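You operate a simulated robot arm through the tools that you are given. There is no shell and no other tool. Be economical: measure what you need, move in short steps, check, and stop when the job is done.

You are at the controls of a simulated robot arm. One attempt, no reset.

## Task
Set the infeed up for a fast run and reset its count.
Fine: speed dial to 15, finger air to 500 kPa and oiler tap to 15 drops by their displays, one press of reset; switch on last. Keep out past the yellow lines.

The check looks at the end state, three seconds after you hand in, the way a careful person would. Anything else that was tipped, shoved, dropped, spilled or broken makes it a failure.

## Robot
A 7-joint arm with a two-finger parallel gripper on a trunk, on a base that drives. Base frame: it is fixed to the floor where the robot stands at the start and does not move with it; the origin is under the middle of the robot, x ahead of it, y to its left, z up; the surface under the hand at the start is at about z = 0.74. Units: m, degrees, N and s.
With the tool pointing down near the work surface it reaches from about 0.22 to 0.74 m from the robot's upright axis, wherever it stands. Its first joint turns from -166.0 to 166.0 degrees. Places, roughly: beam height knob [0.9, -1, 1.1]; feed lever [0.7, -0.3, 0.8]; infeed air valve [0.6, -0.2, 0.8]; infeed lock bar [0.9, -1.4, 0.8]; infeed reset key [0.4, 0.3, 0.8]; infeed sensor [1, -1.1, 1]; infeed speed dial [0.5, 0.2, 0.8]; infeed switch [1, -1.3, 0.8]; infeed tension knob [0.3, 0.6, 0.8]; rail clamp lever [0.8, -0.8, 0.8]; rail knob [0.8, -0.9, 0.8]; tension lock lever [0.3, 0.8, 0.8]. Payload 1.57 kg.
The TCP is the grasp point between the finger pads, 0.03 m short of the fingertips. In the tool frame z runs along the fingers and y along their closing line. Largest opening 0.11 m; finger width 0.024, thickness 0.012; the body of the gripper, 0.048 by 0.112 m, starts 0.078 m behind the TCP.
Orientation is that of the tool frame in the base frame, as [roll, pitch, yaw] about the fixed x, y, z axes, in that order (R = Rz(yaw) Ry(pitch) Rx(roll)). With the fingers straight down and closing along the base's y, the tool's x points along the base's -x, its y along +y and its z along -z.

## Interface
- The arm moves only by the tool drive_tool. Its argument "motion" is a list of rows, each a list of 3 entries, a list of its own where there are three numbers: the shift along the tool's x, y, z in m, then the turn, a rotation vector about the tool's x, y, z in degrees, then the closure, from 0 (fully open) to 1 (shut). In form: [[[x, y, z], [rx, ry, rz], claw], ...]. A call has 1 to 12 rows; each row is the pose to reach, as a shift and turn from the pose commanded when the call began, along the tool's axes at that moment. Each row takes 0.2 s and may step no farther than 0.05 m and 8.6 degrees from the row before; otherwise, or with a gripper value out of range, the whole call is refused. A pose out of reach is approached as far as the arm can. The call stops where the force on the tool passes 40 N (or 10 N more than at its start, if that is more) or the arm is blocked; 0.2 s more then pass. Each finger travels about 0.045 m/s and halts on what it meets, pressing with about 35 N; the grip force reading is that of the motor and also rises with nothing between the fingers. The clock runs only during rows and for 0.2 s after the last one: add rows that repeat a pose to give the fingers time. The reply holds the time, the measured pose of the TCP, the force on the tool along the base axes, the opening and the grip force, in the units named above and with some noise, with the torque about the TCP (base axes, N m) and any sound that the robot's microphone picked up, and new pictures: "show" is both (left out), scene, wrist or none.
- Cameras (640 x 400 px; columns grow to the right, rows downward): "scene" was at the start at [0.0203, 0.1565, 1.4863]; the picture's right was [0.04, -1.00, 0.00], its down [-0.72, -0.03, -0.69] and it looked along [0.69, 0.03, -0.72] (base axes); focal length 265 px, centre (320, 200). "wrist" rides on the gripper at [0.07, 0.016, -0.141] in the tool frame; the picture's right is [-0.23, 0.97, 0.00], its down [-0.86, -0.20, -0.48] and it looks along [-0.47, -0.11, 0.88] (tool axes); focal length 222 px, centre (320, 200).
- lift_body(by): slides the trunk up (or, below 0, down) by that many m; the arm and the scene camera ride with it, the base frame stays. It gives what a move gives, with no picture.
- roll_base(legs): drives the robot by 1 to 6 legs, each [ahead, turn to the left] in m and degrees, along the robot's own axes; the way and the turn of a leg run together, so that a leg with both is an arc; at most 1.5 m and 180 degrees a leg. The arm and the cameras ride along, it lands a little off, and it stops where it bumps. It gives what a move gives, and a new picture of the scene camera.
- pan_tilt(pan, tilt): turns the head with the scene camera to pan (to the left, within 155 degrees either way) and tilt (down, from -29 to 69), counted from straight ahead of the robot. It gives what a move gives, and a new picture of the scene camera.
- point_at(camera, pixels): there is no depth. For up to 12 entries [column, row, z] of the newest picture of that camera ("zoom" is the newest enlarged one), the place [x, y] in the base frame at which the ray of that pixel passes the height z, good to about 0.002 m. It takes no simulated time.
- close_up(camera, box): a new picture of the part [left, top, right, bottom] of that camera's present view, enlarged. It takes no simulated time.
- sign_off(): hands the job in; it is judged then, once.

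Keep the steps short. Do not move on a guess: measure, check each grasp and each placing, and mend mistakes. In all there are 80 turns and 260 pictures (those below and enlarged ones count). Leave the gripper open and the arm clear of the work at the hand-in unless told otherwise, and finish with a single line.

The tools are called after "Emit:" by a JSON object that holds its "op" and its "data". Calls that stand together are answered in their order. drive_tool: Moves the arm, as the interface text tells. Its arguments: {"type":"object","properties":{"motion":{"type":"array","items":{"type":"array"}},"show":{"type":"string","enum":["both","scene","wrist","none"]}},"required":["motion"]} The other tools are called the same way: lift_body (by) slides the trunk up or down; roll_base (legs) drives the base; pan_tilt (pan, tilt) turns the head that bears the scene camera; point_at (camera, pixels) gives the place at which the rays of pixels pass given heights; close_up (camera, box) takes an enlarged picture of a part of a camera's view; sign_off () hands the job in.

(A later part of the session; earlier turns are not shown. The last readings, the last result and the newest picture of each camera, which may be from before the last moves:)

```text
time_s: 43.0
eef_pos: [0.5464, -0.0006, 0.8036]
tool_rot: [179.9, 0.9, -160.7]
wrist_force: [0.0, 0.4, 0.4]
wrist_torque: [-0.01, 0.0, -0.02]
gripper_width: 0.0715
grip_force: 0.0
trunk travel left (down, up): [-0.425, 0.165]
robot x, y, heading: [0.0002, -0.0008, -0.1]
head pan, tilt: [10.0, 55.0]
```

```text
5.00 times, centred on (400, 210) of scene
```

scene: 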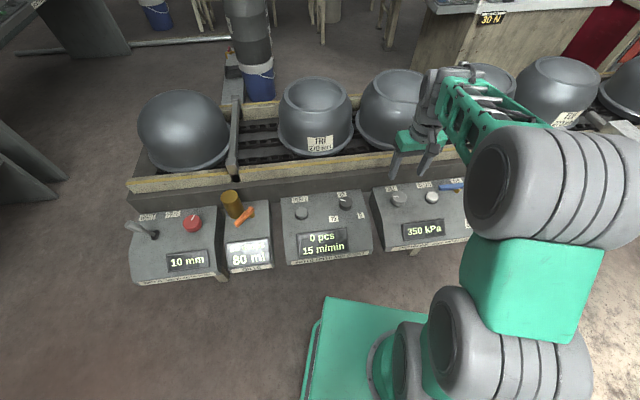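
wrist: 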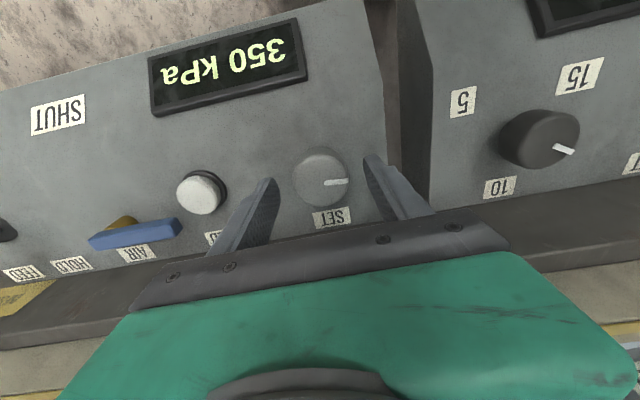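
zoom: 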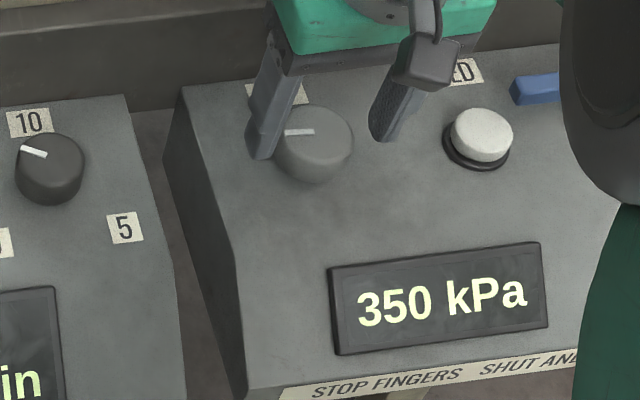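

Well placed. I'll go 5 mm lower and close gently.

Emit:
{"op": "drive_tool", "data": {"motion": [[[0, 0.001, 0.005], [0, 0, 0], 0.45], [[0, 0.001, 0.005], [0, 0, 0], 0.55], [[0, 0.001, 0.005], [0, 0, 0], 0.62], [[0, 0.001, 0.005], [0, 0, 0], 0.64], [[0, 0.001, 0.005], [0, 0, 0], 0.64]], "show": "none"}}

Emit:
{"op": "close_up", "data": {"camera": "scene", "box": [350, 170, 450, 250]}}

```text
time_s: 44.2
eef_pos: [0.5459, 0.0005, 0.8005]
tool_rot: [179.8, 1.0, -160.9]
wrist_force: [3.9, -14.1, -2.3]
wrist_torque: [-0.72, -0.41, -0.02]
gripper_width: 0.0474
grip_force: 35.2
trunk travel left (down, up): [-0.425, 0.165]
robot x, y, heading: [0.0036, 0.0002, -0.0]
head pan, tilt: [10.0, 55.0]
```

```text
5.00 times, centred on (400, 210) of scene
```

zoom: 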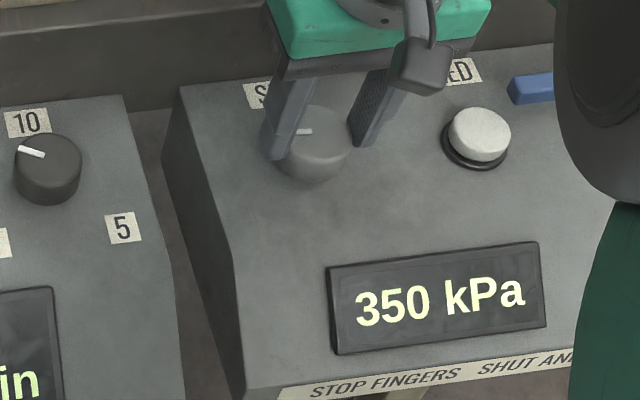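

SET is gripped at 0.047 m. I'll ease 2 mm toward −y and turn 12° clockwise.

Emit:
{"op": "drive_tool", "data": {"motion": [[[0, -0.002, 0], [0, 0, 0], 0.64], [[0, -0.002, 0], [0, 0, 6], 0.64], [[0, -0.002, 0], [0, 0, 12], 0.64], [[0, -0.002, 0], [0, 0, 12], 0.64]], "show": "none"}}

Emit:
{"op": "close_up", "data": {"camera": "scene", "box": [350, 170, 450, 250]}}

```text
time_s: 45.2
eef_pos: [0.5457, -0.0005, 0.7984]
tool_rot: [179.5, 0.6, -172.9]
wrist_force: [5.7, -5.5, -14.6]
wrist_torque: [-0.09, -0.99, 0.0]
gripper_width: 0.0473
grip_force: 44.9
trunk travel left (down, up): [-0.425, 0.165]
robot x, y, heading: [0.0006, -0.0013, -0.2]
head pan, tilt: [10.0, 55.0]
```

```text
5.00 times, centred on (400, 210) of scene
```

zoom: 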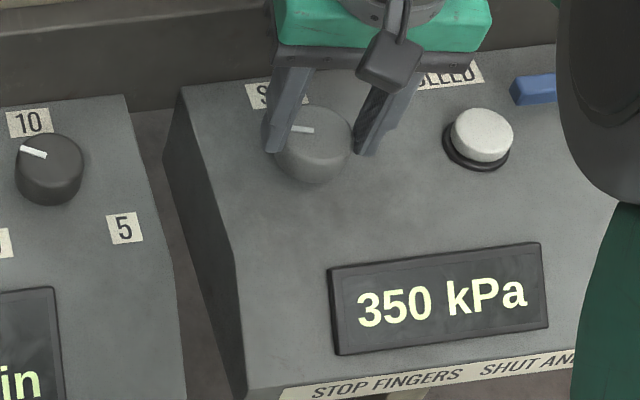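

Still 350. I'll turn 16° more.

Emit:
{"op": "drive_tool", "data": {"motion": [[[0, 0, 0], [0, 0, 8], 0.64], [[0, 0, 0], [0, 0, 16], 0.64], [[0, 0, 0], [0, 0, 16], 0.64]], "show": "none"}}

Emit:
{"op": "close_up", "data": {"camera": "scene", "box": [350, 170, 450, 250]}}

```text
time_s: 46.0
eef_pos: [0.546, 0.0, 0.8007]
tool_rot: [179.5, 0.5, 171.2]
wrist_force: [7.4, 1.1, -23.1]
wrist_torque: [0.1, -0.93, -0.01]
gripper_width: 0.0472
grip_force: 45.6
trunk travel left (down, up): [-0.425, 0.165]
robot x, y, heading: [0.0009, 0.0022, 0.1]
head pan, tilt: [10.0, 55.0]
```

```text
5.00 times, centred on (400, 210) of scene
```

zoom: 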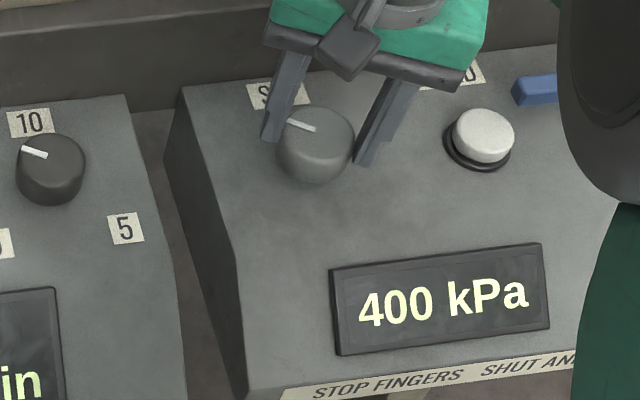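

400 kPa, so clockwise is right. I'll turn 16° more.

Emit:
{"op": "drive_tool", "data": {"motion": [[[0, 0, 0.001], [0, 0, 8], 0.64], [[0, 0, 0.001], [0, 0, 16], 0.64], [[0, 0, 0.001], [0, 0, 16], 0.64]], "show": "none"}}

Emit:
{"op": "close_up", "data": {"camera": "scene", "box": [350, 170, 450, 250]}}

```text
time_s: 46.9
eef_pos: [0.5458, 0.0017, 0.7998]
tool_rot: [179.2, 0.4, 155.4]
wrist_force: [9.4, 17.1, -20.2]
wrist_torque: [0.39, -0.28, 0.02]
gripper_width: 0.0474
grip_force: 44.8
trunk travel left (down, up): [-0.425, 0.165]
robot x, y, heading: [-0.0006, -0.0019, -0.1]
head pan, tilt: [10.0, 55.0]
```

```text
5.00 times, centred on (400, 210) of scene
```

zoom: 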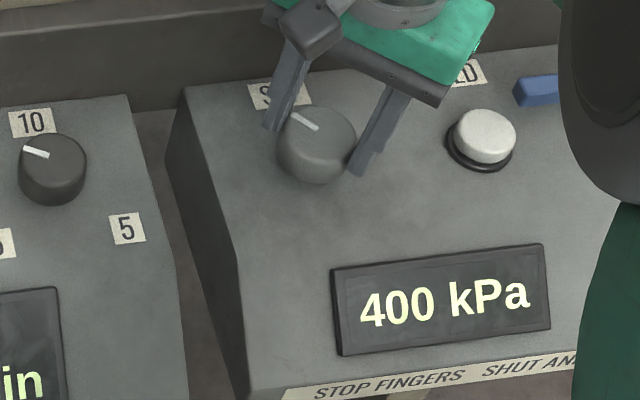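

Still 400. I'll turn 14° more, easing 1.5 mm along +y.

Emit:
{"op": "drive_tool", "data": {"motion": [[[0.0005, 0.0015, 0.001], [0, 0, 7], 0.64], [[0.0005, 0.0015, 0.001], [0, 0, 14], 0.64], [[0.0005, 0.0015, 0.001], [0, 0, 14], 0.64]], "show": "none"}}

Emit:
{"op": "close_up", "data": {"camera": "scene", "box": [350, 170, 450, 250]}}

```text
time_s: 47.6
eef_pos: [0.5468, 0.0019, 0.8003]
tool_rot: [179.2, 0.3, 141.1]
wrist_force: [7.0, 18.0, -12.2]
wrist_torque: [0.26, -0.18, 0.03]
gripper_width: 0.0474
grip_force: 45.0
trunk travel left (down, up): [-0.425, 0.165]
robot x, y, heading: [0.0023, 0.0003, -0.1]
head pan, tilt: [10.0, 55.0]
```

```text
5.00 times, centred on (400, 210) of scene
```

zoom: 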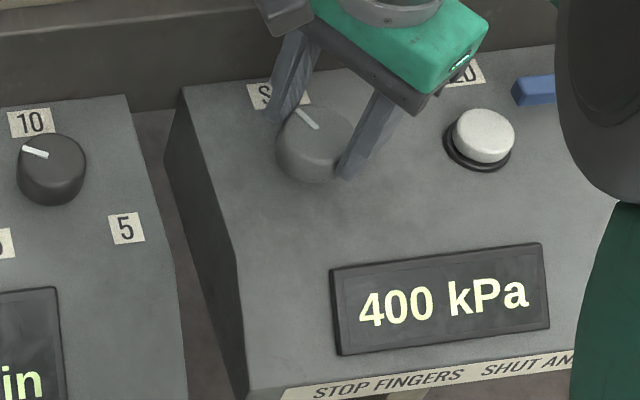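

Emit:
{"op": "drive_tool", "data": {"motion": [[[0.0005, 0.001, 0], [0, 0, 7], 0.64], [[0.0005, 0.001, 0], [0, 0, 14], 0.64], [[0.0005, 0.001, 0], [0, 0, 14], 0.64]], "show": "none"}}

Emit:
{"op": "close_up", "data": {"camera": "scene", "box": [350, 170, 450, 250]}}

```text
time_s: 48.5
eef_pos: [0.5462, 0.0029, 0.8002]
tool_rot: [179.1, 0.1, 127.1]
wrist_force: [10.3, 7.9, -6.5]
wrist_torque: [-0.24, 0.07, 0.03]
gripper_width: 0.0473
grip_force: 45.6
trunk travel left (down, up): [-0.425, 0.165]
robot x, y, heading: [-0.0004, 0.0006, -0.1]
head pan, tilt: [10.0, 55.0]
```

```text
5.00 times, centred on (400, 210) of scene
```

zoom: 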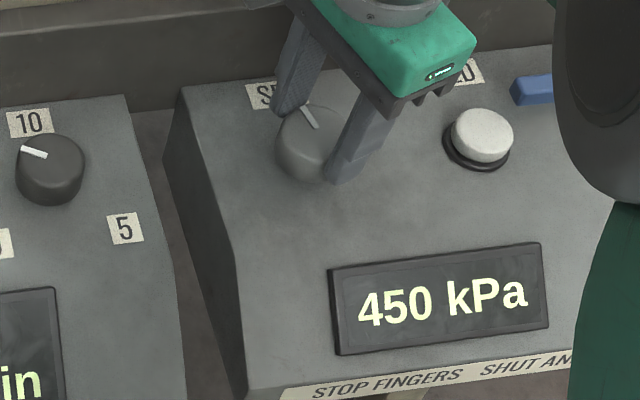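

450 kPa. The next step should be about 40° further. I'll turn 28° more.

Emit:
{"op": "drive_tool", "data": {"motion": [[[0.0003, 0.0005, 0], [0, 0, 7], 0.64], [[0.0003, 0.001, 0], [0, 0, 14], 0.64], [[0.0003, 0.001, 0], [0, 0, 21], 0.64], [[0.0003, 0.001, 0], [0, 0, 28], 0.64], [[0.0003, 0.001, 0], [0, 0, 28], 0.64]], "show": "none"}}

Emit:
{"op": "close_up", "data": {"camera": "scene", "box": [350, 170, 450, 250]}}

```text
time_s: 49.6
eef_pos: [0.5487, 0.0039, 0.7991]
tool_rot: [179.2, -0.3, 99.2]
wrist_force: [17.6, -1.0, -5.1]
wrist_torque: [-0.71, -0.42, 0.02]
gripper_width: 0.0473
grip_force: 45.0
trunk travel left (down, up): [-0.425, 0.165]
robot x, y, heading: [0.0014, 0.0011, -0.1]
head pan, tilt: [10.0, 55.0]
```

```text
5.00 times, centred on (400, 210) of scene
```

zoom: 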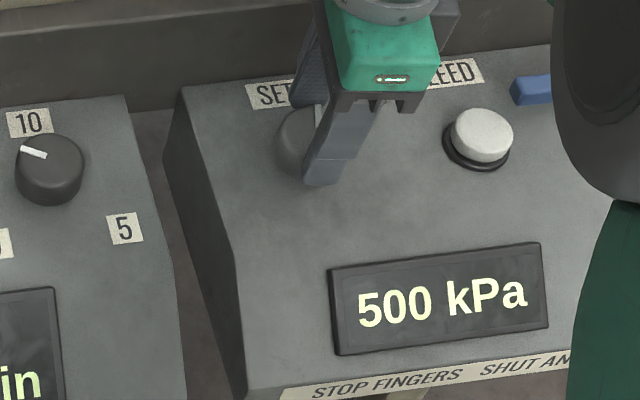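

500 kPa. I'll add 5° to move off the threshold, then release and check.

Emit:
{"op": "drive_tool", "data": {"motion": [[[0, 0.001, 0], [0, 0, 5], 0.64], [[0, 0.001, 0], [0, 0, 5], 0.64], [[0, 0.001, 0], [0, 0, 5], 0.5], [[0, 0.001, 0], [0, 0, 5], 0.4], [[0, 0.001, -0.03], [0, 0, 5], 0.4], [[0, 0.001, -0.07], [0, 0, 0], 0.4], [[0, 0.001, -0.11], [0, 0, -8], 0.4], [[0, 0.001, -0.13], [0, 0, -16], 0.4]], "show": "both"}}

Emit:
{"op": "close_up", "data": {"camera": "scene", "box": [350, 170, 450, 250]}}

Emit:
{"op": "close_up", "data": {"camera": "scene", "box": [120, 170, 380, 290]}}

```text
time_s: 51.5
eef_pos: [0.5464, 0.0013, 0.9311]
tool_rot: [179.2, -0.2, 115.3]
wrist_force: [0.5, -0.4, 0.0]
wrist_torque: [-0.03, -0.01, -0.04]
gripper_width: 0.0659
grip_force: 0.1
trunk travel left (down, up): [-0.425, 0.165]
robot x, y, heading: [0.0001, 0.0015, -0.2]
head pan, tilt: [10.0, 55.0]
```

scene: 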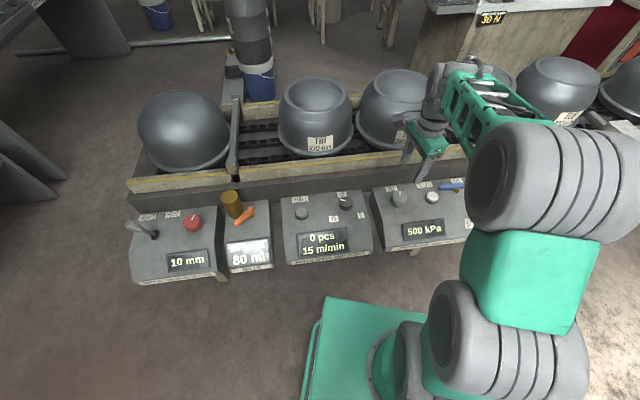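
wrist: 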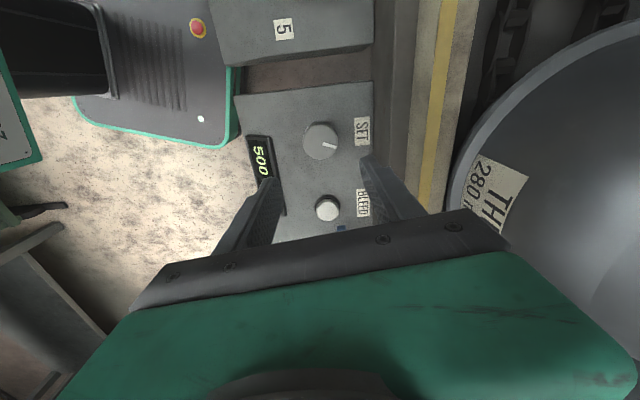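

```text
5.00 times, centred on (400, 210) of scene
```

zoom: 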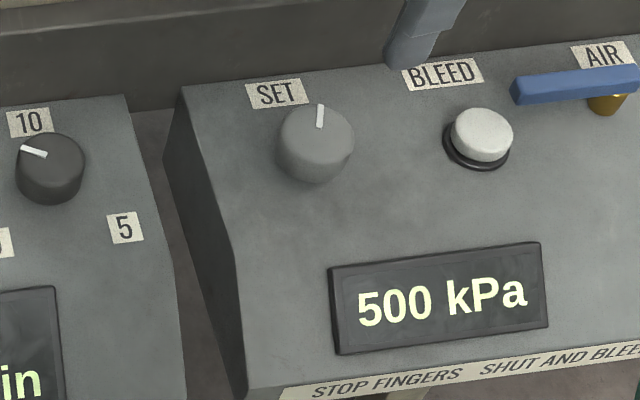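

```text
2.46 times, centred on (250, 230) of scene
```

zoom: 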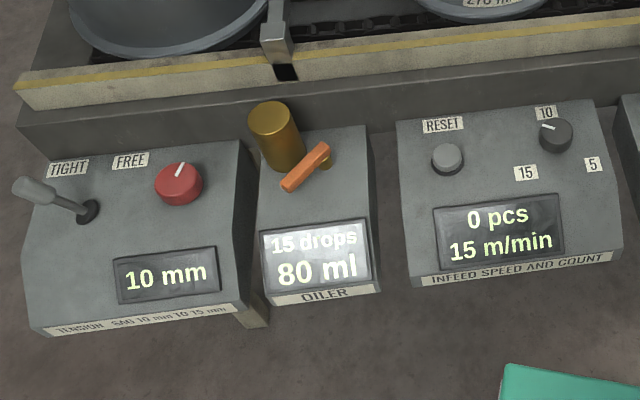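

All near settings hold: 15 m/min, 0 pcs, 15 drops, 500 kPa. Only the switch is left, at the far right end. I'll fold the arm in before driving.

Emit:
{"op": "drive_tool", "data": {"motion": [[[0.013, -0.028, -0.02], [0, 0, -8], 0.4], [[0.026, -0.056, -0.04], [0, 0, -16], 0.4], [[0.039, -0.083, -0.06], [0, 0, -24], 0.4], [[0.052, -0.111, -0.08], [0, 0, -32], 0.4], [[0.066, -0.139, -0.1], [0, 0, -40], 0.4], [[0.079, -0.167, -0.12], [0, 0, -48], 0.4], [[0.092, -0.195, -0.14], [0, 0, -56], 0.4], [[0.105, -0.222, -0.15], [0, 0, -64], 0.4]], "show": "none"}}

Emit:
{"op": "pan_tilt", "data": {"pan": -70, "tilt": 45}}

Emit:
{"op": "pan_tilt", "data": {"pan": -150, "tilt": 45}}

```text
time_s: 53.2
eef_pos: [0.298, 0.0027, 1.0779]
tool_rot: [179.5, 0.7, 179.3]
wrist_force: [0.4, 0.0, 0.9]
wrist_torque: [-0.01, 0.0, -0.03]
gripper_width: 0.0661
grip_force: 0.1
trunk travel left (down, up): [-0.425, 0.165]
robot x, y, heading: [-0.0007, 0.0019, 0.1]
head pan, tilt: [10.0, 55.0]
```

```text
time_s: 54.8
eef_pos: [0.2999, 0.0022, 1.0764]
tool_rot: [179.5, 0.6, 179.0]
wrist_force: [-1.2, -0.3, 0.4]
wrist_torque: [-0.03, 0.05, 0.04]
gripper_width: 0.066
grip_force: 0.0
trunk travel left (down, up): [-0.425, 0.165]
robot x, y, heading: [-0.0036, 0.0014, -0.0]
head pan, tilt: [-70.0, 45.0]
```

scene: 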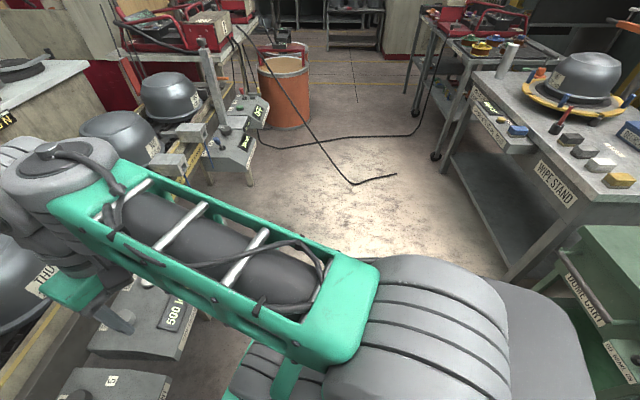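

```text
time_s: 56.3
eef_pos: [0.2986, 0.0025, 1.0772]
tool_rot: [179.4, 0.7, 179.1]
wrist_force: [-0.1, -0.2, 0.3]
wrist_torque: [0.01, -0.02, -0.01]
gripper_width: 0.0658
grip_force: 0.1
trunk travel left (down, up): [-0.425, 0.165]
robot x, y, heading: [0.0022, -0.0014, -0.2]
head pan, tilt: [-150.0, 45.0]
```

scene: 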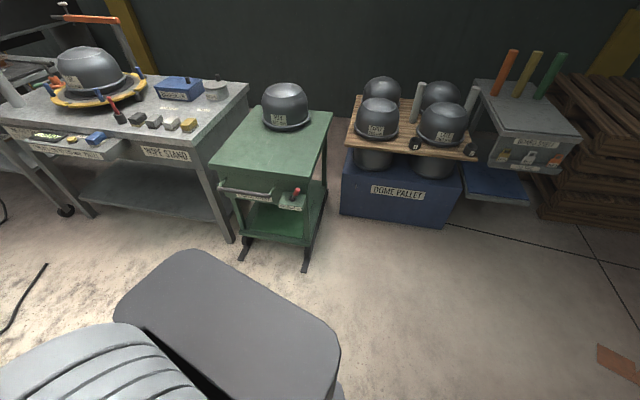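

Behind is mostly clear, with a green cart to the rear right. I'll look along the lane once more to measure the switch station and cable on the floor.

Emit:
{"op": "pan_tilt", "data": {"pan": -58, "tilt": 33}}

Emit:
{"op": "close_up", "data": {"camera": "scene", "box": [190, 60, 430, 210]}}

```text
time_s: 58.0
eef_pos: [0.2997, 0.0018, 1.0768]
tool_rot: [179.5, 0.7, 179.1]
wrist_force: [0.4, 0.5, 0.7]
wrist_torque: [0.0, 0.01, 0.03]
gripper_width: 0.0661
grip_force: 0.0
trunk travel left (down, up): [-0.425, 0.165]
robot x, y, heading: [-0.0002, 0.0015, -0.2]
head pan, tilt: [-58.0, 33.0]
```

scene: 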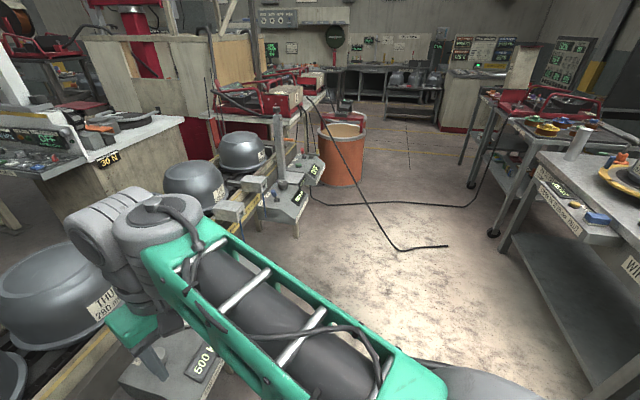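

```text
2.67 times, centred on (310, 135) of scene
```

zoom: 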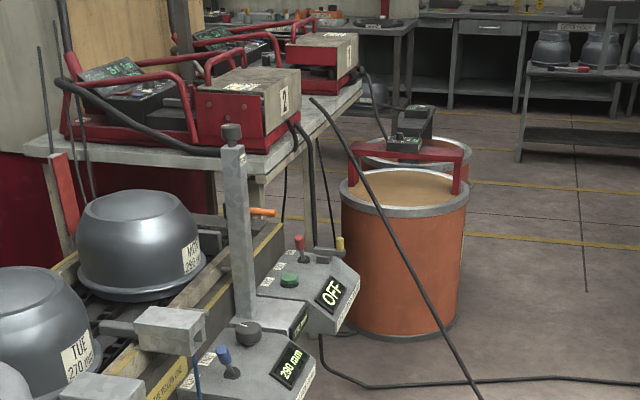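

Emit:
{"op": "point_at", "data": {"camera": "scene", "pixels": [[400, 250, 0], [447, 246, 0], [312, 201, 0], [364, 184, 0], [324, 178, 0], [400, 203, 0], [298, 236, 0], [316, 184, 0.74], [300, 206, 0.74], [305, 162, 0.83], [317, 118, 0.83], [510, 240, 0]]}}

```text
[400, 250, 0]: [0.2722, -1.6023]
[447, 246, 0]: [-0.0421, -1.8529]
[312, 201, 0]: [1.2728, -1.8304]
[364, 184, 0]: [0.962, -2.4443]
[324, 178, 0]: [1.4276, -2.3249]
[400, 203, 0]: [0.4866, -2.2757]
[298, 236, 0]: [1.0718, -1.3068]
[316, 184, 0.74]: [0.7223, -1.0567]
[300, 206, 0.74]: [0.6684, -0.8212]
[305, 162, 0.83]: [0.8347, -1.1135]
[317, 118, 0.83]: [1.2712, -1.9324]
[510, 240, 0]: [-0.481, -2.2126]
```

Emit:
{"op": "close_up", "data": {"camera": "scene", "box": [270, 135, 340, 225]}}

Emit:
{"op": "point_at", "data": {"camera": "scene", "pixels": [[302, 153, 0.8], [302, 158, 0.76], [298, 165, 0.77], [318, 152, 0.8], [289, 212, 0.74], [326, 168, 0.74]]}}

```text
4.44 times, centred on (305, 180) of scene
```

zoom: 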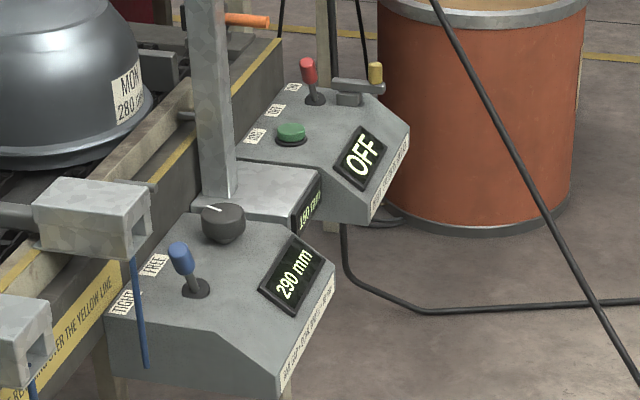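

```text
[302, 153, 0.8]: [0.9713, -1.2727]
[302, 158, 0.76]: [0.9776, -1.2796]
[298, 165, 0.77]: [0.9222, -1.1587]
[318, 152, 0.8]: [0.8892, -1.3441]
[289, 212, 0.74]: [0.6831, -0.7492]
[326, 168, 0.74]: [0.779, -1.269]
```

The red switch lever is near (0.975, −1.275, 0.80). The pole at about (0.9, −1.0) must be avoided. Plan: back up 0.12, turn right to run parallel to the line, drive along, then turn back to face the box. Backing and turning first.

Emit:
{"op": "roll_base", "data": {"legs": [[-0.12, 0], [0, -72.8]]}}

Emit:
{"op": "pan_tilt", "data": {"pan": 8, "tilt": 40}}

```text
time_s: 62.3
eef_pos: [-0.0171, -0.2803, 1.0774]
tool_rot: [179.6, 0.7, 108.8]
wrist_force: [0.5, 0.1, 0.2]
wrist_torque: [-0.02, 0.01, 0.02]
gripper_width: 0.0661
grip_force: 0.1
trunk travel left (down, up): [-0.425, 0.165]
robot x, y, heading: [-0.1203, 0.0002, -70.6]
head pan, tilt: [-58.0, 33.0]
```

scene: 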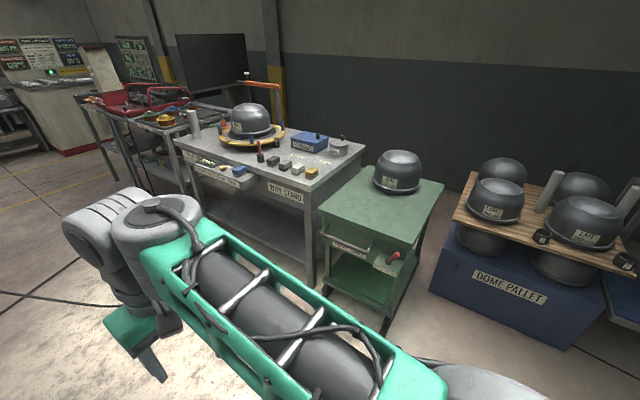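

```text
time_s: 63.6
eef_pos: [-0.0164, -0.2805, 1.0776]
tool_rot: [179.5, 0.7, 108.7]
wrist_force: [0.8, -0.2, 0.6]
wrist_torque: [0.01, 0.0, -0.01]
gripper_width: 0.0661
grip_force: 0.1
trunk travel left (down, up): [-0.425, 0.165]
robot x, y, heading: [-0.1212, -0.0009, -70.6]
head pan, tilt: [8.0, 40.0]
```

scene: 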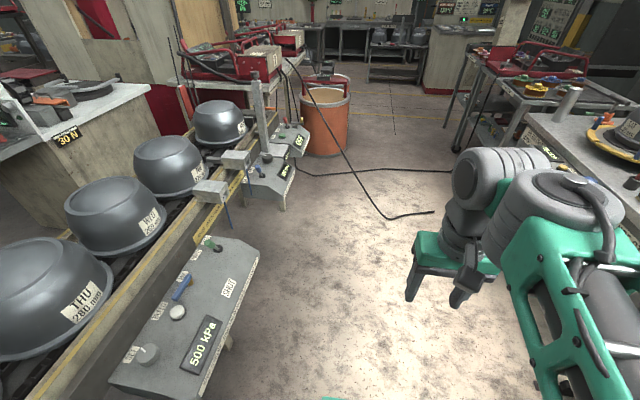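

The lane is clear up to the cable on the floor at about (390,215). I'll drive 1.18 m ahead, stopping short of the cable.

Emit:
{"op": "roll_base", "data": {"legs": [[1.18, 0]]}}

```text
time_s: 69.7
eef_pos: [0.3755, -1.3994, 1.0785]
tool_rot: [179.6, 0.7, 108.5]
wrist_force: [0.5, -0.5, -0.6]
wrist_torque: [-0.01, 0.0, 0.01]
gripper_width: 0.0662
grip_force: 0.1
trunk travel left (down, up): [-0.425, 0.165]
robot x, y, heading: [0.2749, -1.1179, -70.7]
head pan, tilt: [8.0, 40.0]
```

scene: 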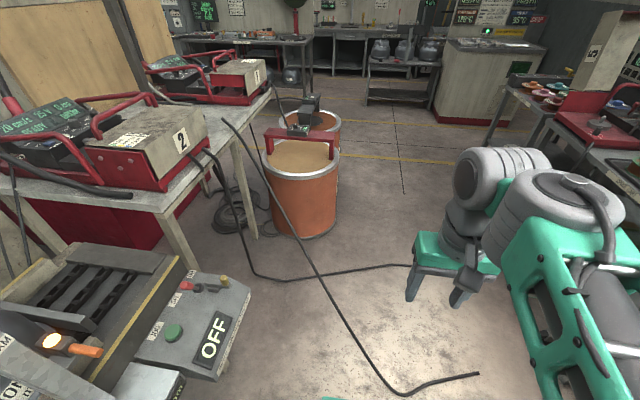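

Now at (0.275, −1.118). I'll drive 0.10 m more, then turn left to face the box.

Emit:
{"op": "roll_base", "data": {"legs": [[0.1, 0], [0, 90]]}}

Emit:
{"op": "pan_tilt", "data": {"pan": -20, "tilt": 50}}

```text
time_s: 74.6
eef_pos: [0.5898, -1.12, 1.0776]
tool_rot: [179.5, 0.7, -163.3]
wrist_force: [0.9, 0.3, 0.3]
wrist_torque: [0.0, 0.02, -0.03]
gripper_width: 0.0659
grip_force: 0.1
trunk travel left (down, up): [-0.425, 0.165]
robot x, y, heading: [0.3048, -1.2147, 17.6]
head pan, tilt: [8.0, 40.0]
```

scene: 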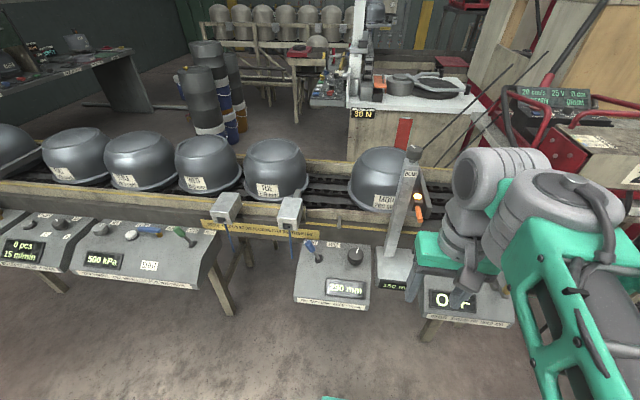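

```text
time_s: 75.5
eef_pos: [0.5899, -1.1213, 1.0776]
tool_rot: [179.5, 0.6, -163.2]
wrist_force: [0.4, 0.1, 0.2]
wrist_torque: [0.01, -0.01, 0.01]
gripper_width: 0.0661
grip_force: 0.1
trunk travel left (down, up): [-0.425, 0.165]
robot x, y, heading: [0.3053, -1.2161, 17.5]
head pan, tilt: [-20.0, 50.0]
```

scene: 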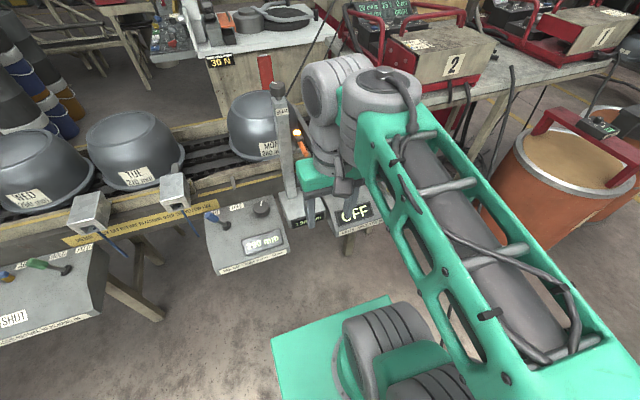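

I'm facing the switch box. I'll swing the hand right 0.2 m and forward 0.1 m, staying high, to look with the wrist camera.

Emit:
{"op": "drive_tool", "data": {"motion": [[[0, -0.045, 0], [0, 0, 0], 0.4], [[0, -0.09, 0], [0, 0, 0], 0.4], [[-0.02, -0.135, 0], [0, 0, 0], 0.4], [[-0.04, -0.18, 0.01], [0, 0, 0], 0.4], [[-0.07, -0.2, 0.03], [0, 0, 0], 0.4], [[-0.1, -0.22, 0.05], [0, 0, 0], 0.4]], "show": "both"}}

Emit:
{"op": "close_up", "data": {"camera": "wrist", "box": [200, 0, 520, 200]}}

```text
refused: row 4 steps farther than a row can; nothing moved
```

```text
2.00 times, centred on (360, 100) of wrist
```

zoom: 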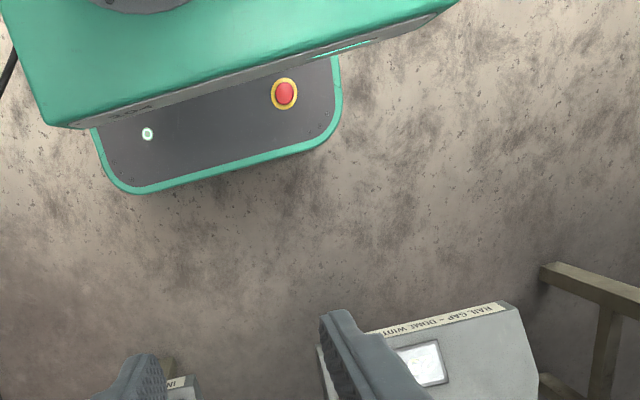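

One step was slightly too long. I'll repeat with smaller steps.

Emit:
{"op": "drive_tool", "data": {"motion": [[[0, -0.045, 0], [0, 0, 0], 0.4], [[0, -0.09, 0], [0, 0, 0], 0.4], [[-0.02, -0.13, 0], [0, 0, 0], 0.4], [[-0.04, -0.17, 0.01], [0, 0, 0], 0.4], [[-0.07, -0.195, 0.03], [0, 0, 0], 0.4], [[-0.1, -0.22, 0.05], [0, 0, 0], 0.4]], "show": "both"}}

Emit:
{"op": "close_up", "data": {"camera": "wrist", "box": [180, 40, 500, 240]}}

```text
time_s: 76.9
eef_pos: [0.7484, -1.3042, 1.027]
tool_rot: [179.5, 0.7, -163.3]
wrist_force: [-0.5, 0.8, 0.2]
wrist_torque: [-0.03, -0.01, 0.0]
gripper_width: 0.066
grip_force: 0.1
trunk travel left (down, up): [-0.425, 0.165]
robot x, y, heading: [0.3068, -1.213, 17.7]
head pan, tilt: [-20.0, 50.0]
```

scene: 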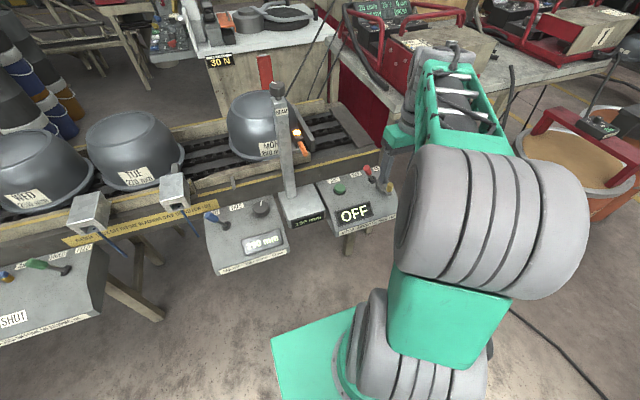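
wrist: 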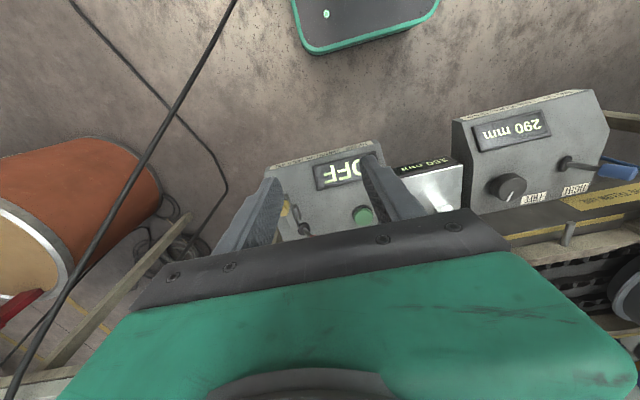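

```text
2.00 times, centred on (340, 140) of wrist
```

zoom: 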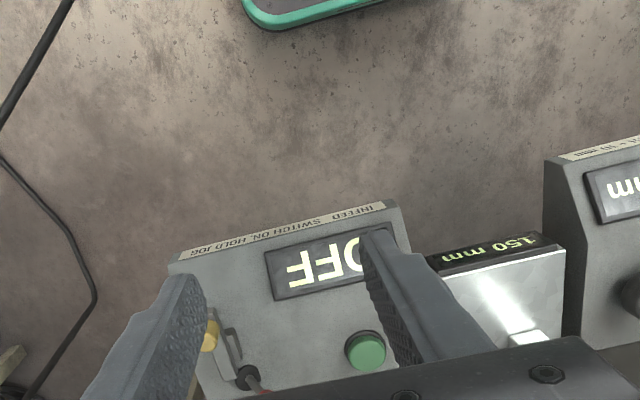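

I'll read the box label and labels near the switch.

Emit:
{"op": "close_up", "data": {"camera": "scene", "box": [310, 160, 410, 240]}}

Emit:
{"op": "close_up", "data": {"camera": "wrist", "box": [260, 130, 400, 240]}}

```text
5.00 times, centred on (360, 200) of scene
```

zoom: 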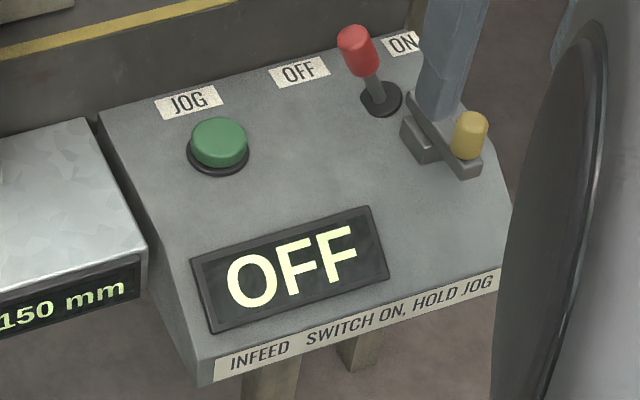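

```text
3.64 times, centred on (330, 185) of wrist
```

zoom: 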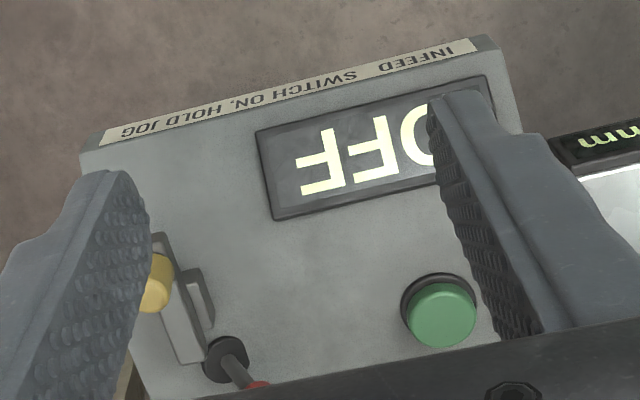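

The lever leans toward OFF, and ON is to the right. The yellow lock bar sits just right of the lever. I need to see whether it blocks, so I'll move the hand left and back to clear the view.

Emit:
{"op": "drive_tool", "data": {"motion": [[[0.02, 0.04, -0.02], [0, 0, 0], 0.4], [[0.04, 0.08, -0.04], [0, 0, 0], 0.4], [[0.06, 0.12, -0.05], [0, 0, 0], 0.4]], "show": "scene"}}

Emit:
{"op": "pan_tilt", "data": {"pan": -26, "tilt": 44}}

```text
time_s: 77.7
eef_pos: [0.6548, -1.2035, 1.0749]
tool_rot: [179.6, 0.7, -163.2]
wrist_force: [0.8, -0.4, 0.7]
wrist_torque: [-0.04, -0.02, 0.0]
gripper_width: 0.0662
grip_force: 0.1
trunk travel left (down, up): [-0.425, 0.165]
robot x, y, heading: [0.3063, -1.2148, 17.4]
head pan, tilt: [-20.0, 50.0]
```

scene: 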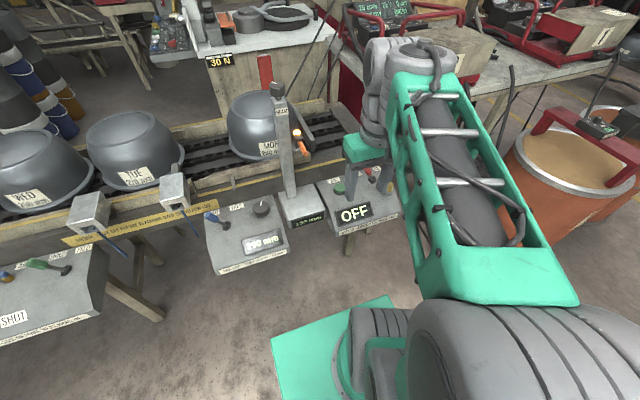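

```text
time_s: 78.4
eef_pos: [0.6554, -1.2038, 1.0757]
tool_rot: [179.4, 0.7, -163.1]
wrist_force: [0.9, -0.1, 0.7]
wrist_torque: [-0.02, 0.02, -0.02]
gripper_width: 0.0655
grip_force: 0.1
trunk travel left (down, up): [-0.425, 0.165]
robot x, y, heading: [0.307, -1.2156, 17.5]
head pan, tilt: [-26.0, 44.0]
```

scene: 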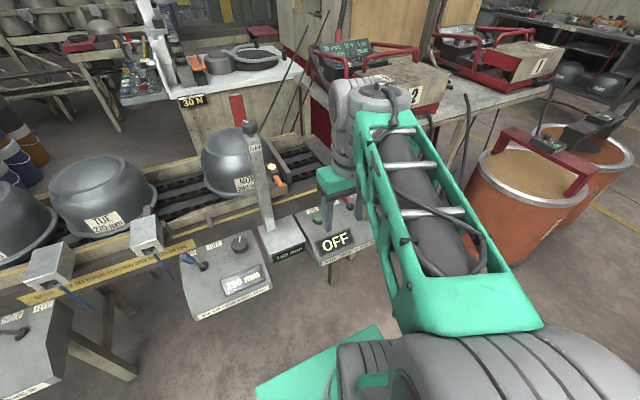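

The elbow blocks the view. I'll move the hand forward over the box at height and use the wrist camera instead.

Emit:
{"op": "drive_tool", "data": {"motion": [[[-0.02, -0.035, 0], [0, 0, 0], 0.4], [[-0.05, -0.07, 0], [0, 0, 0], 0.4], [[-0.08, -0.1, 0], [0, 0, 0], 0.4], [[-0.12, -0.116, 0], [0, 0, 0], 0.4], [[-0.16, -0.116, 0.01], [0, 0, 0], 0.4], [[-0.18, -0.116, 0.03], [0, 0, 0], 0.4]], "show": "both"}}

Emit:
{"op": "close_up", "data": {"camera": "wrist", "box": [220, 60, 420, 200]}}

Emit:
{"op": "close_up", "data": {"camera": "scene", "box": [290, 180, 390, 260]}}

```text
time_s: 79.8
eef_pos: [0.8659, -1.2626, 1.0466]
tool_rot: [179.5, 0.6, -163.2]
wrist_force: [-0.3, 0.3, 0.5]
wrist_torque: [-0.01, 0.02, -0.02]
gripper_width: 0.0659
grip_force: 0.0
trunk travel left (down, up): [-0.425, 0.165]
robot x, y, heading: [0.3079, -1.2167, 18.0]
head pan, tilt: [-26.0, 44.0]
```

scene: 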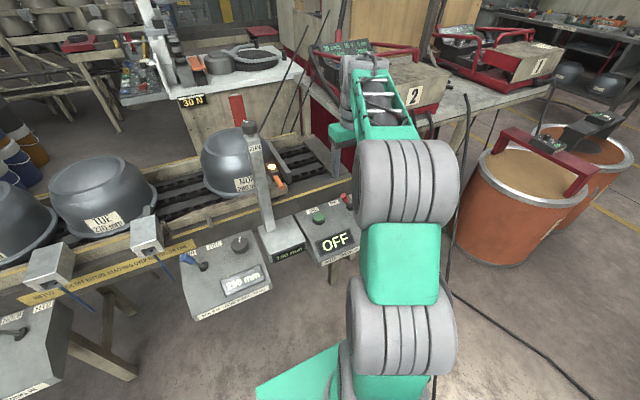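
wrist: 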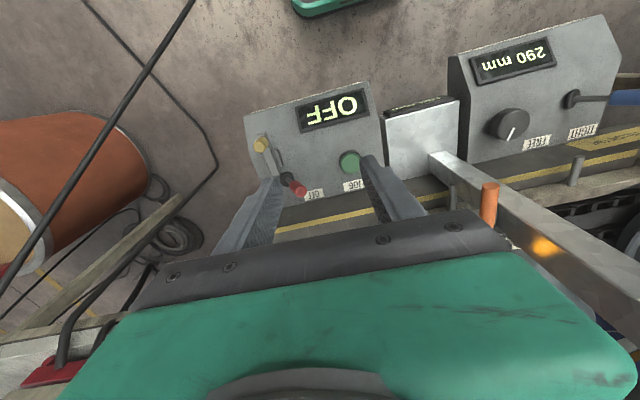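

```text
2.86 times, centred on (320, 130) of wrist
```

zoom: 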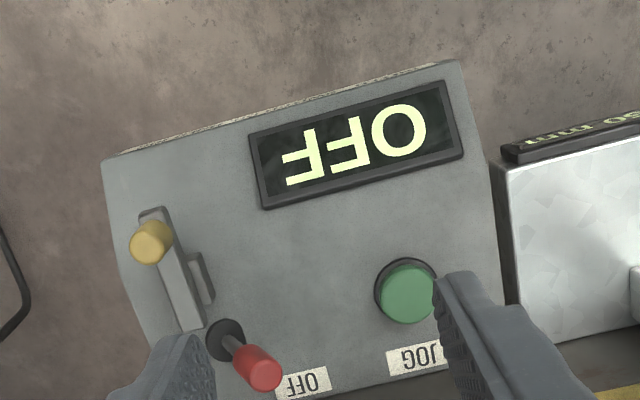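

```text
5.00 times, centred on (340, 220) of scene
```

zoom: 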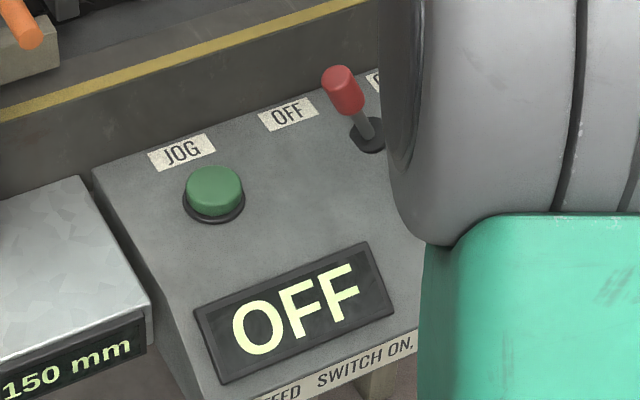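

The lock bar runs beside the lever on its ON side. I'll move closer over it for a better look, keeping the tips above 0.88.

Emit:
{"op": "drive_tool", "data": {"motion": [[[-0.01, -0.025, 0.035], [0, 0, 0], 0.4], [[-0.03, -0.05, 0.07], [0, 0, 0], 0.4], [[-0.045, -0.065, 0.1], [0, 0, 0], 0.4], [[-0.05, -0.075, 0.12], [0, 0, 0], 0.4]], "show": "both"}}

Emit:
{"op": "close_up", "data": {"camera": "wrist", "box": [220, 80, 420, 220]}}

Emit:
{"op": "close_up", "data": {"camera": "scene", "box": [300, 170, 400, 250]}}

```text
time_s: 80.8
eef_pos: [0.9361, -1.3188, 0.9291]
tool_rot: [179.5, 0.8, -163.3]
wrist_force: [-0.4, 0.5, 0.8]
wrist_torque: [0.0, -0.01, 0.0]
gripper_width: 0.0662
grip_force: 0.0
trunk travel left (down, up): [-0.425, 0.165]
robot x, y, heading: [0.307, -1.2139, 17.5]
head pan, tilt: [-26.0, 44.0]
```

scene: 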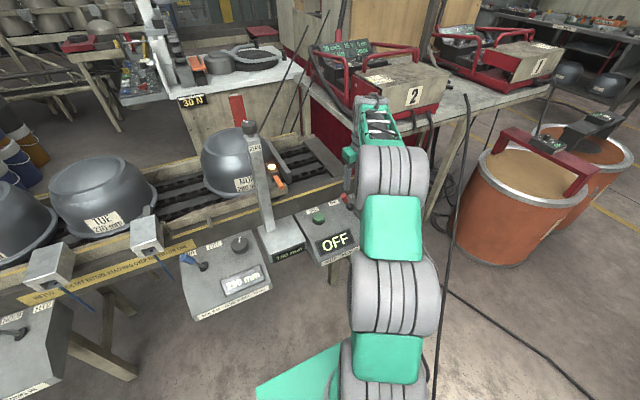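
wrist: 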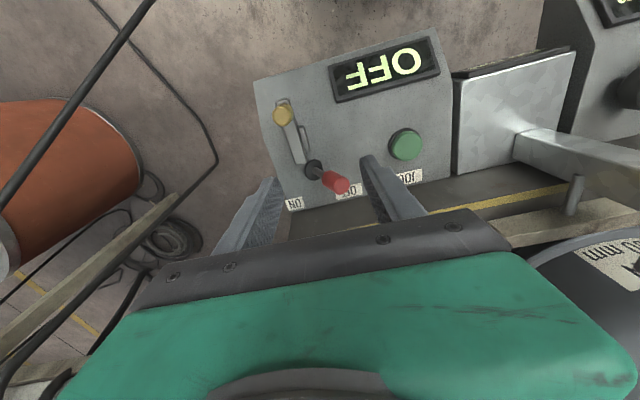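

```text
2.86 times, centred on (320, 150) of wrist
```

zoom: 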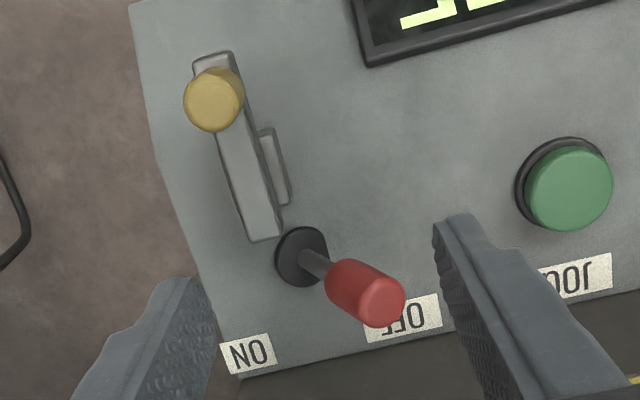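

```text
5.00 times, centred on (350, 210) of scene
```

zoom: 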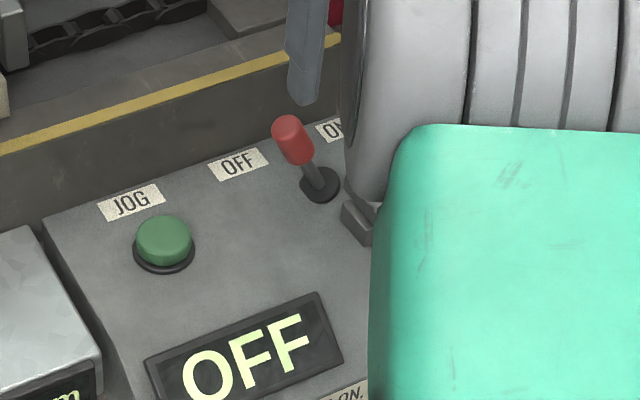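

The bar's end stops short of the lever's path, so it isn't blocking. I'll measure the lever's base and knob, then push it right to ON with closed fingers.

Emit:
{"op": "point_at", "data": {"camera": "wrist", "pixels": [[313.6, 169, 0.76], [337, 183, 0.82], [337, 183, 0.8], [332, 180, 0.79], [404, 145, 0.78], [298, 160, 0.77]]}}

Emit:
{"op": "point_at", "data": {"camera": "scene", "pixels": [[343.5, 194, 0.82], [343.5, 194, 0.8], [345, 198, 0.8], [350, 207, 0.76]]}}

```text
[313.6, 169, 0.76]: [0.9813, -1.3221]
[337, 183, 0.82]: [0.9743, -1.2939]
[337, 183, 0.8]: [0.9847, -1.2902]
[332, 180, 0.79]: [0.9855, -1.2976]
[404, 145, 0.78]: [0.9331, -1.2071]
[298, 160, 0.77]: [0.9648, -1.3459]
```

```text
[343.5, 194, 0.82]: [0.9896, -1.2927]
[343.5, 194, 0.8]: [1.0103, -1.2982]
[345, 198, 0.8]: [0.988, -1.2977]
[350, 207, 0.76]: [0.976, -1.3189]
```

Lever base is at (0.979, −1.320), knob top at (0.978, −1.293, 0.82). I'll bring the closed fingers to the OFF side of the knob, left of it and clear of JOG, and stop at tip height 0.795.

Emit:
{"op": "drive_tool", "data": {"motion": [[[-0.01, 0.02, 0], [0, 0, 0], 0.8], [[-0.025, 0.04, 0], [0, 0, 0], 1], [[-0.041, 0.05, 0.01], [0, 0, 0], 1], [[-0.041, 0.05, 0.03], [0, 0, 0], 1], [[-0.041, 0.05, 0.06], [0, 0, 0], 1], [[-0.041, 0.05, 0.06], [0, 0, 0], 1]], "show": "both"}}

Emit:
{"op": "close_up", "data": {"camera": "wrist", "box": [220, 100, 420, 240]}}

Emit:
{"op": "close_up", "data": {"camera": "scene", "box": [300, 170, 400, 250]}}

```text
time_s: 82.2
eef_pos: [0.9618, -1.2585, 0.8683]
tool_rot: [179.5, 0.7, -163.3]
wrist_force: [0.3, -0.1, -0.5]
wrist_torque: [-0.02, 0.0, -0.03]
gripper_width: 0.0
grip_force: 21.3
trunk travel left (down, up): [-0.425, 0.165]
robot x, y, heading: [0.3094, -1.2176, 17.6]
head pan, tilt: [-26.0, 44.0]
```

scene: 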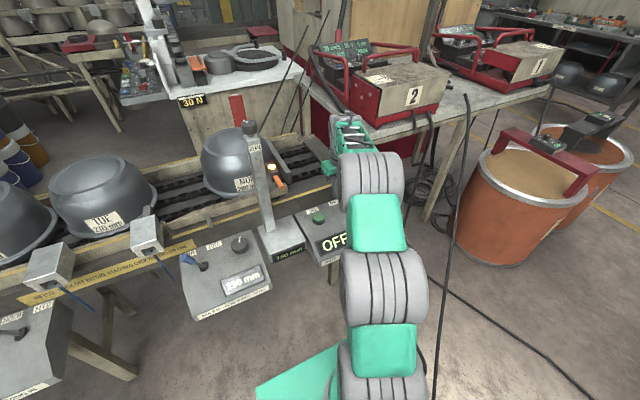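
wrist: 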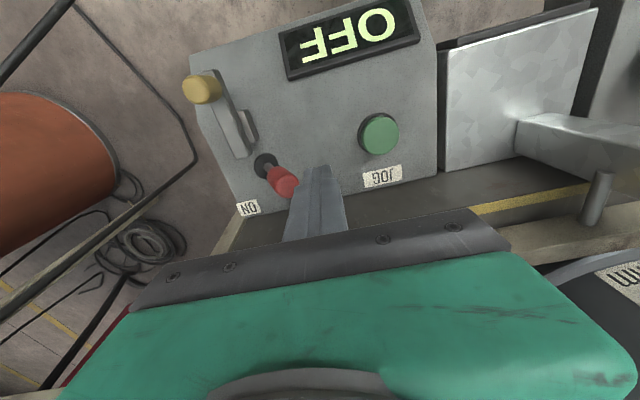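

```text
2.86 times, centred on (320, 170) of wrist
```

zoom: 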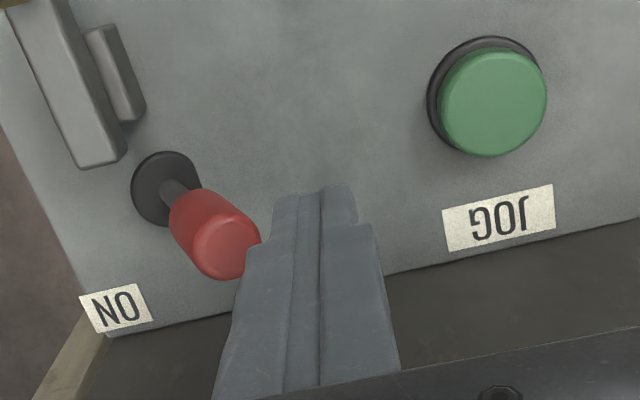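

```text
5.00 times, centred on (350, 210) of scene
```

zoom: 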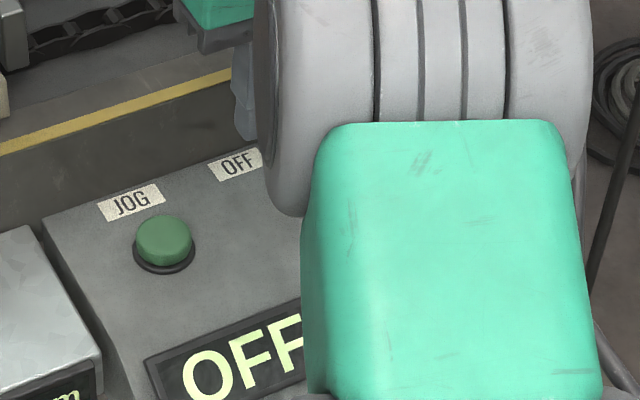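

The fingers are clear, left of the knob. I'll go down 0.046 and begin pushing right 0.03.

Emit:
{"op": "drive_tool", "data": {"motion": [[[0, 0, 0.02], [0, 0, 0], 1], [[0, 0, 0.046], [0, 0, 0], 1], [[0, -0.01, 0.046], [0, 0, 0], 1], [[0, -0.02, 0.046], [0, 0, 0], 1], [[0, -0.03, 0.046], [0, 0, 0], 1]], "show": "wrist"}}

Emit:
{"op": "close_up", "data": {"camera": "wrist", "box": [220, 100, 420, 240]}}

```text
time_s: 83.4
eef_pos: [0.9689, -1.2874, 0.8211]
tool_rot: [179.4, 0.7, -163.1]
wrist_force: [-1.2, 1.8, 1.4]
wrist_torque: [0.01, -0.01, -0.01]
gripper_width: 0.0
grip_force: 21.3
trunk travel left (down, up): [-0.425, 0.165]
robot x, y, heading: [0.308, -1.2154, 17.4]
head pan, tilt: [-26.0, 44.0]
```

wrist: 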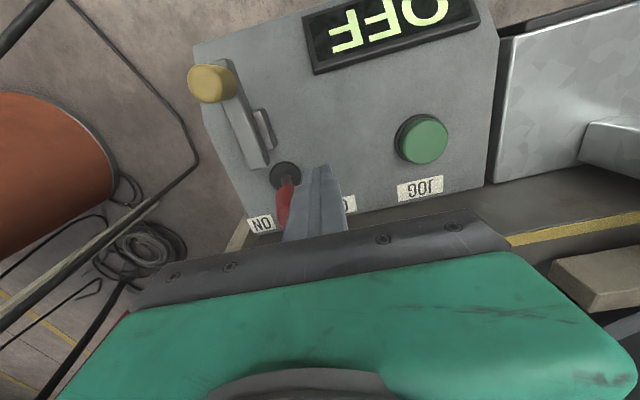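

```text
2.86 times, centred on (320, 170) of wrist
```

zoom: 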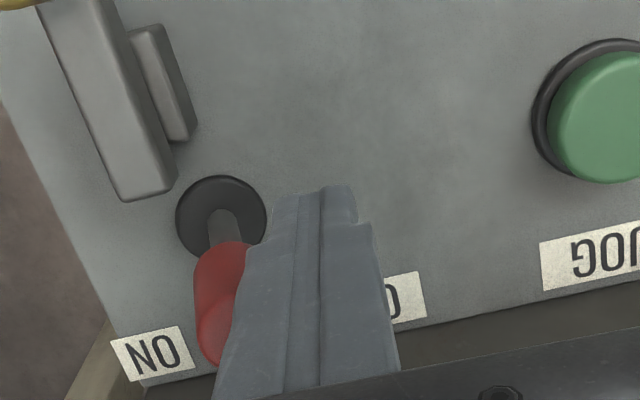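

The lever is moving with the fingers and is nearly upright, with light force. I'll continue right 0.024 and look.

Emit:
{"op": "drive_tool", "data": {"motion": [[[0, -0.008, 0], [0, 0, 0], 1], [[0, -0.016, 0], [0, 0, 0], 1], [[0, -0.024, 0], [0, 0, 0], 1]], "show": "wrist"}}

Emit:
{"op": "close_up", "data": {"camera": "wrist", "box": [220, 60, 480, 240]}}

```text
time_s: 84.2
eef_pos: [0.9772, -1.3111, 0.8244]
tool_rot: [179.5, 1.1, -163.1]
wrist_force: [-3.5, 2.8, 16.2]
wrist_torque: [0.12, -0.08, 0.03]
gripper_width: 0.0
grip_force: 21.9
trunk travel left (down, up): [-0.425, 0.165]
robot x, y, heading: [0.3045, -1.2177, 17.5]
head pan, tilt: [-26.0, 44.0]
```

wrist: 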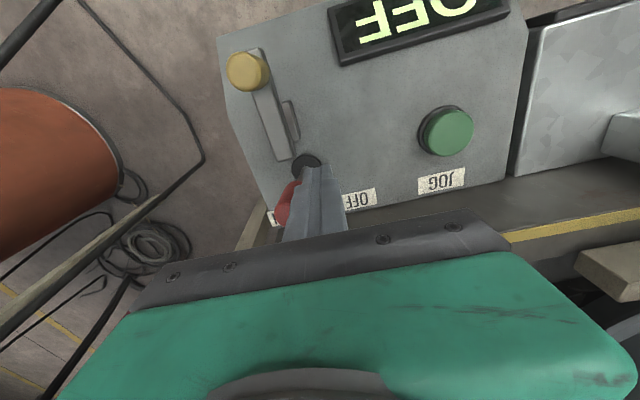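

```text
2.22 times, centred on (350, 150) of wrist
```

zoom: 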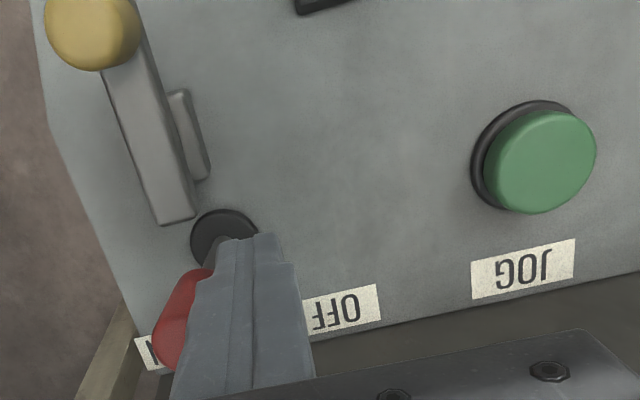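

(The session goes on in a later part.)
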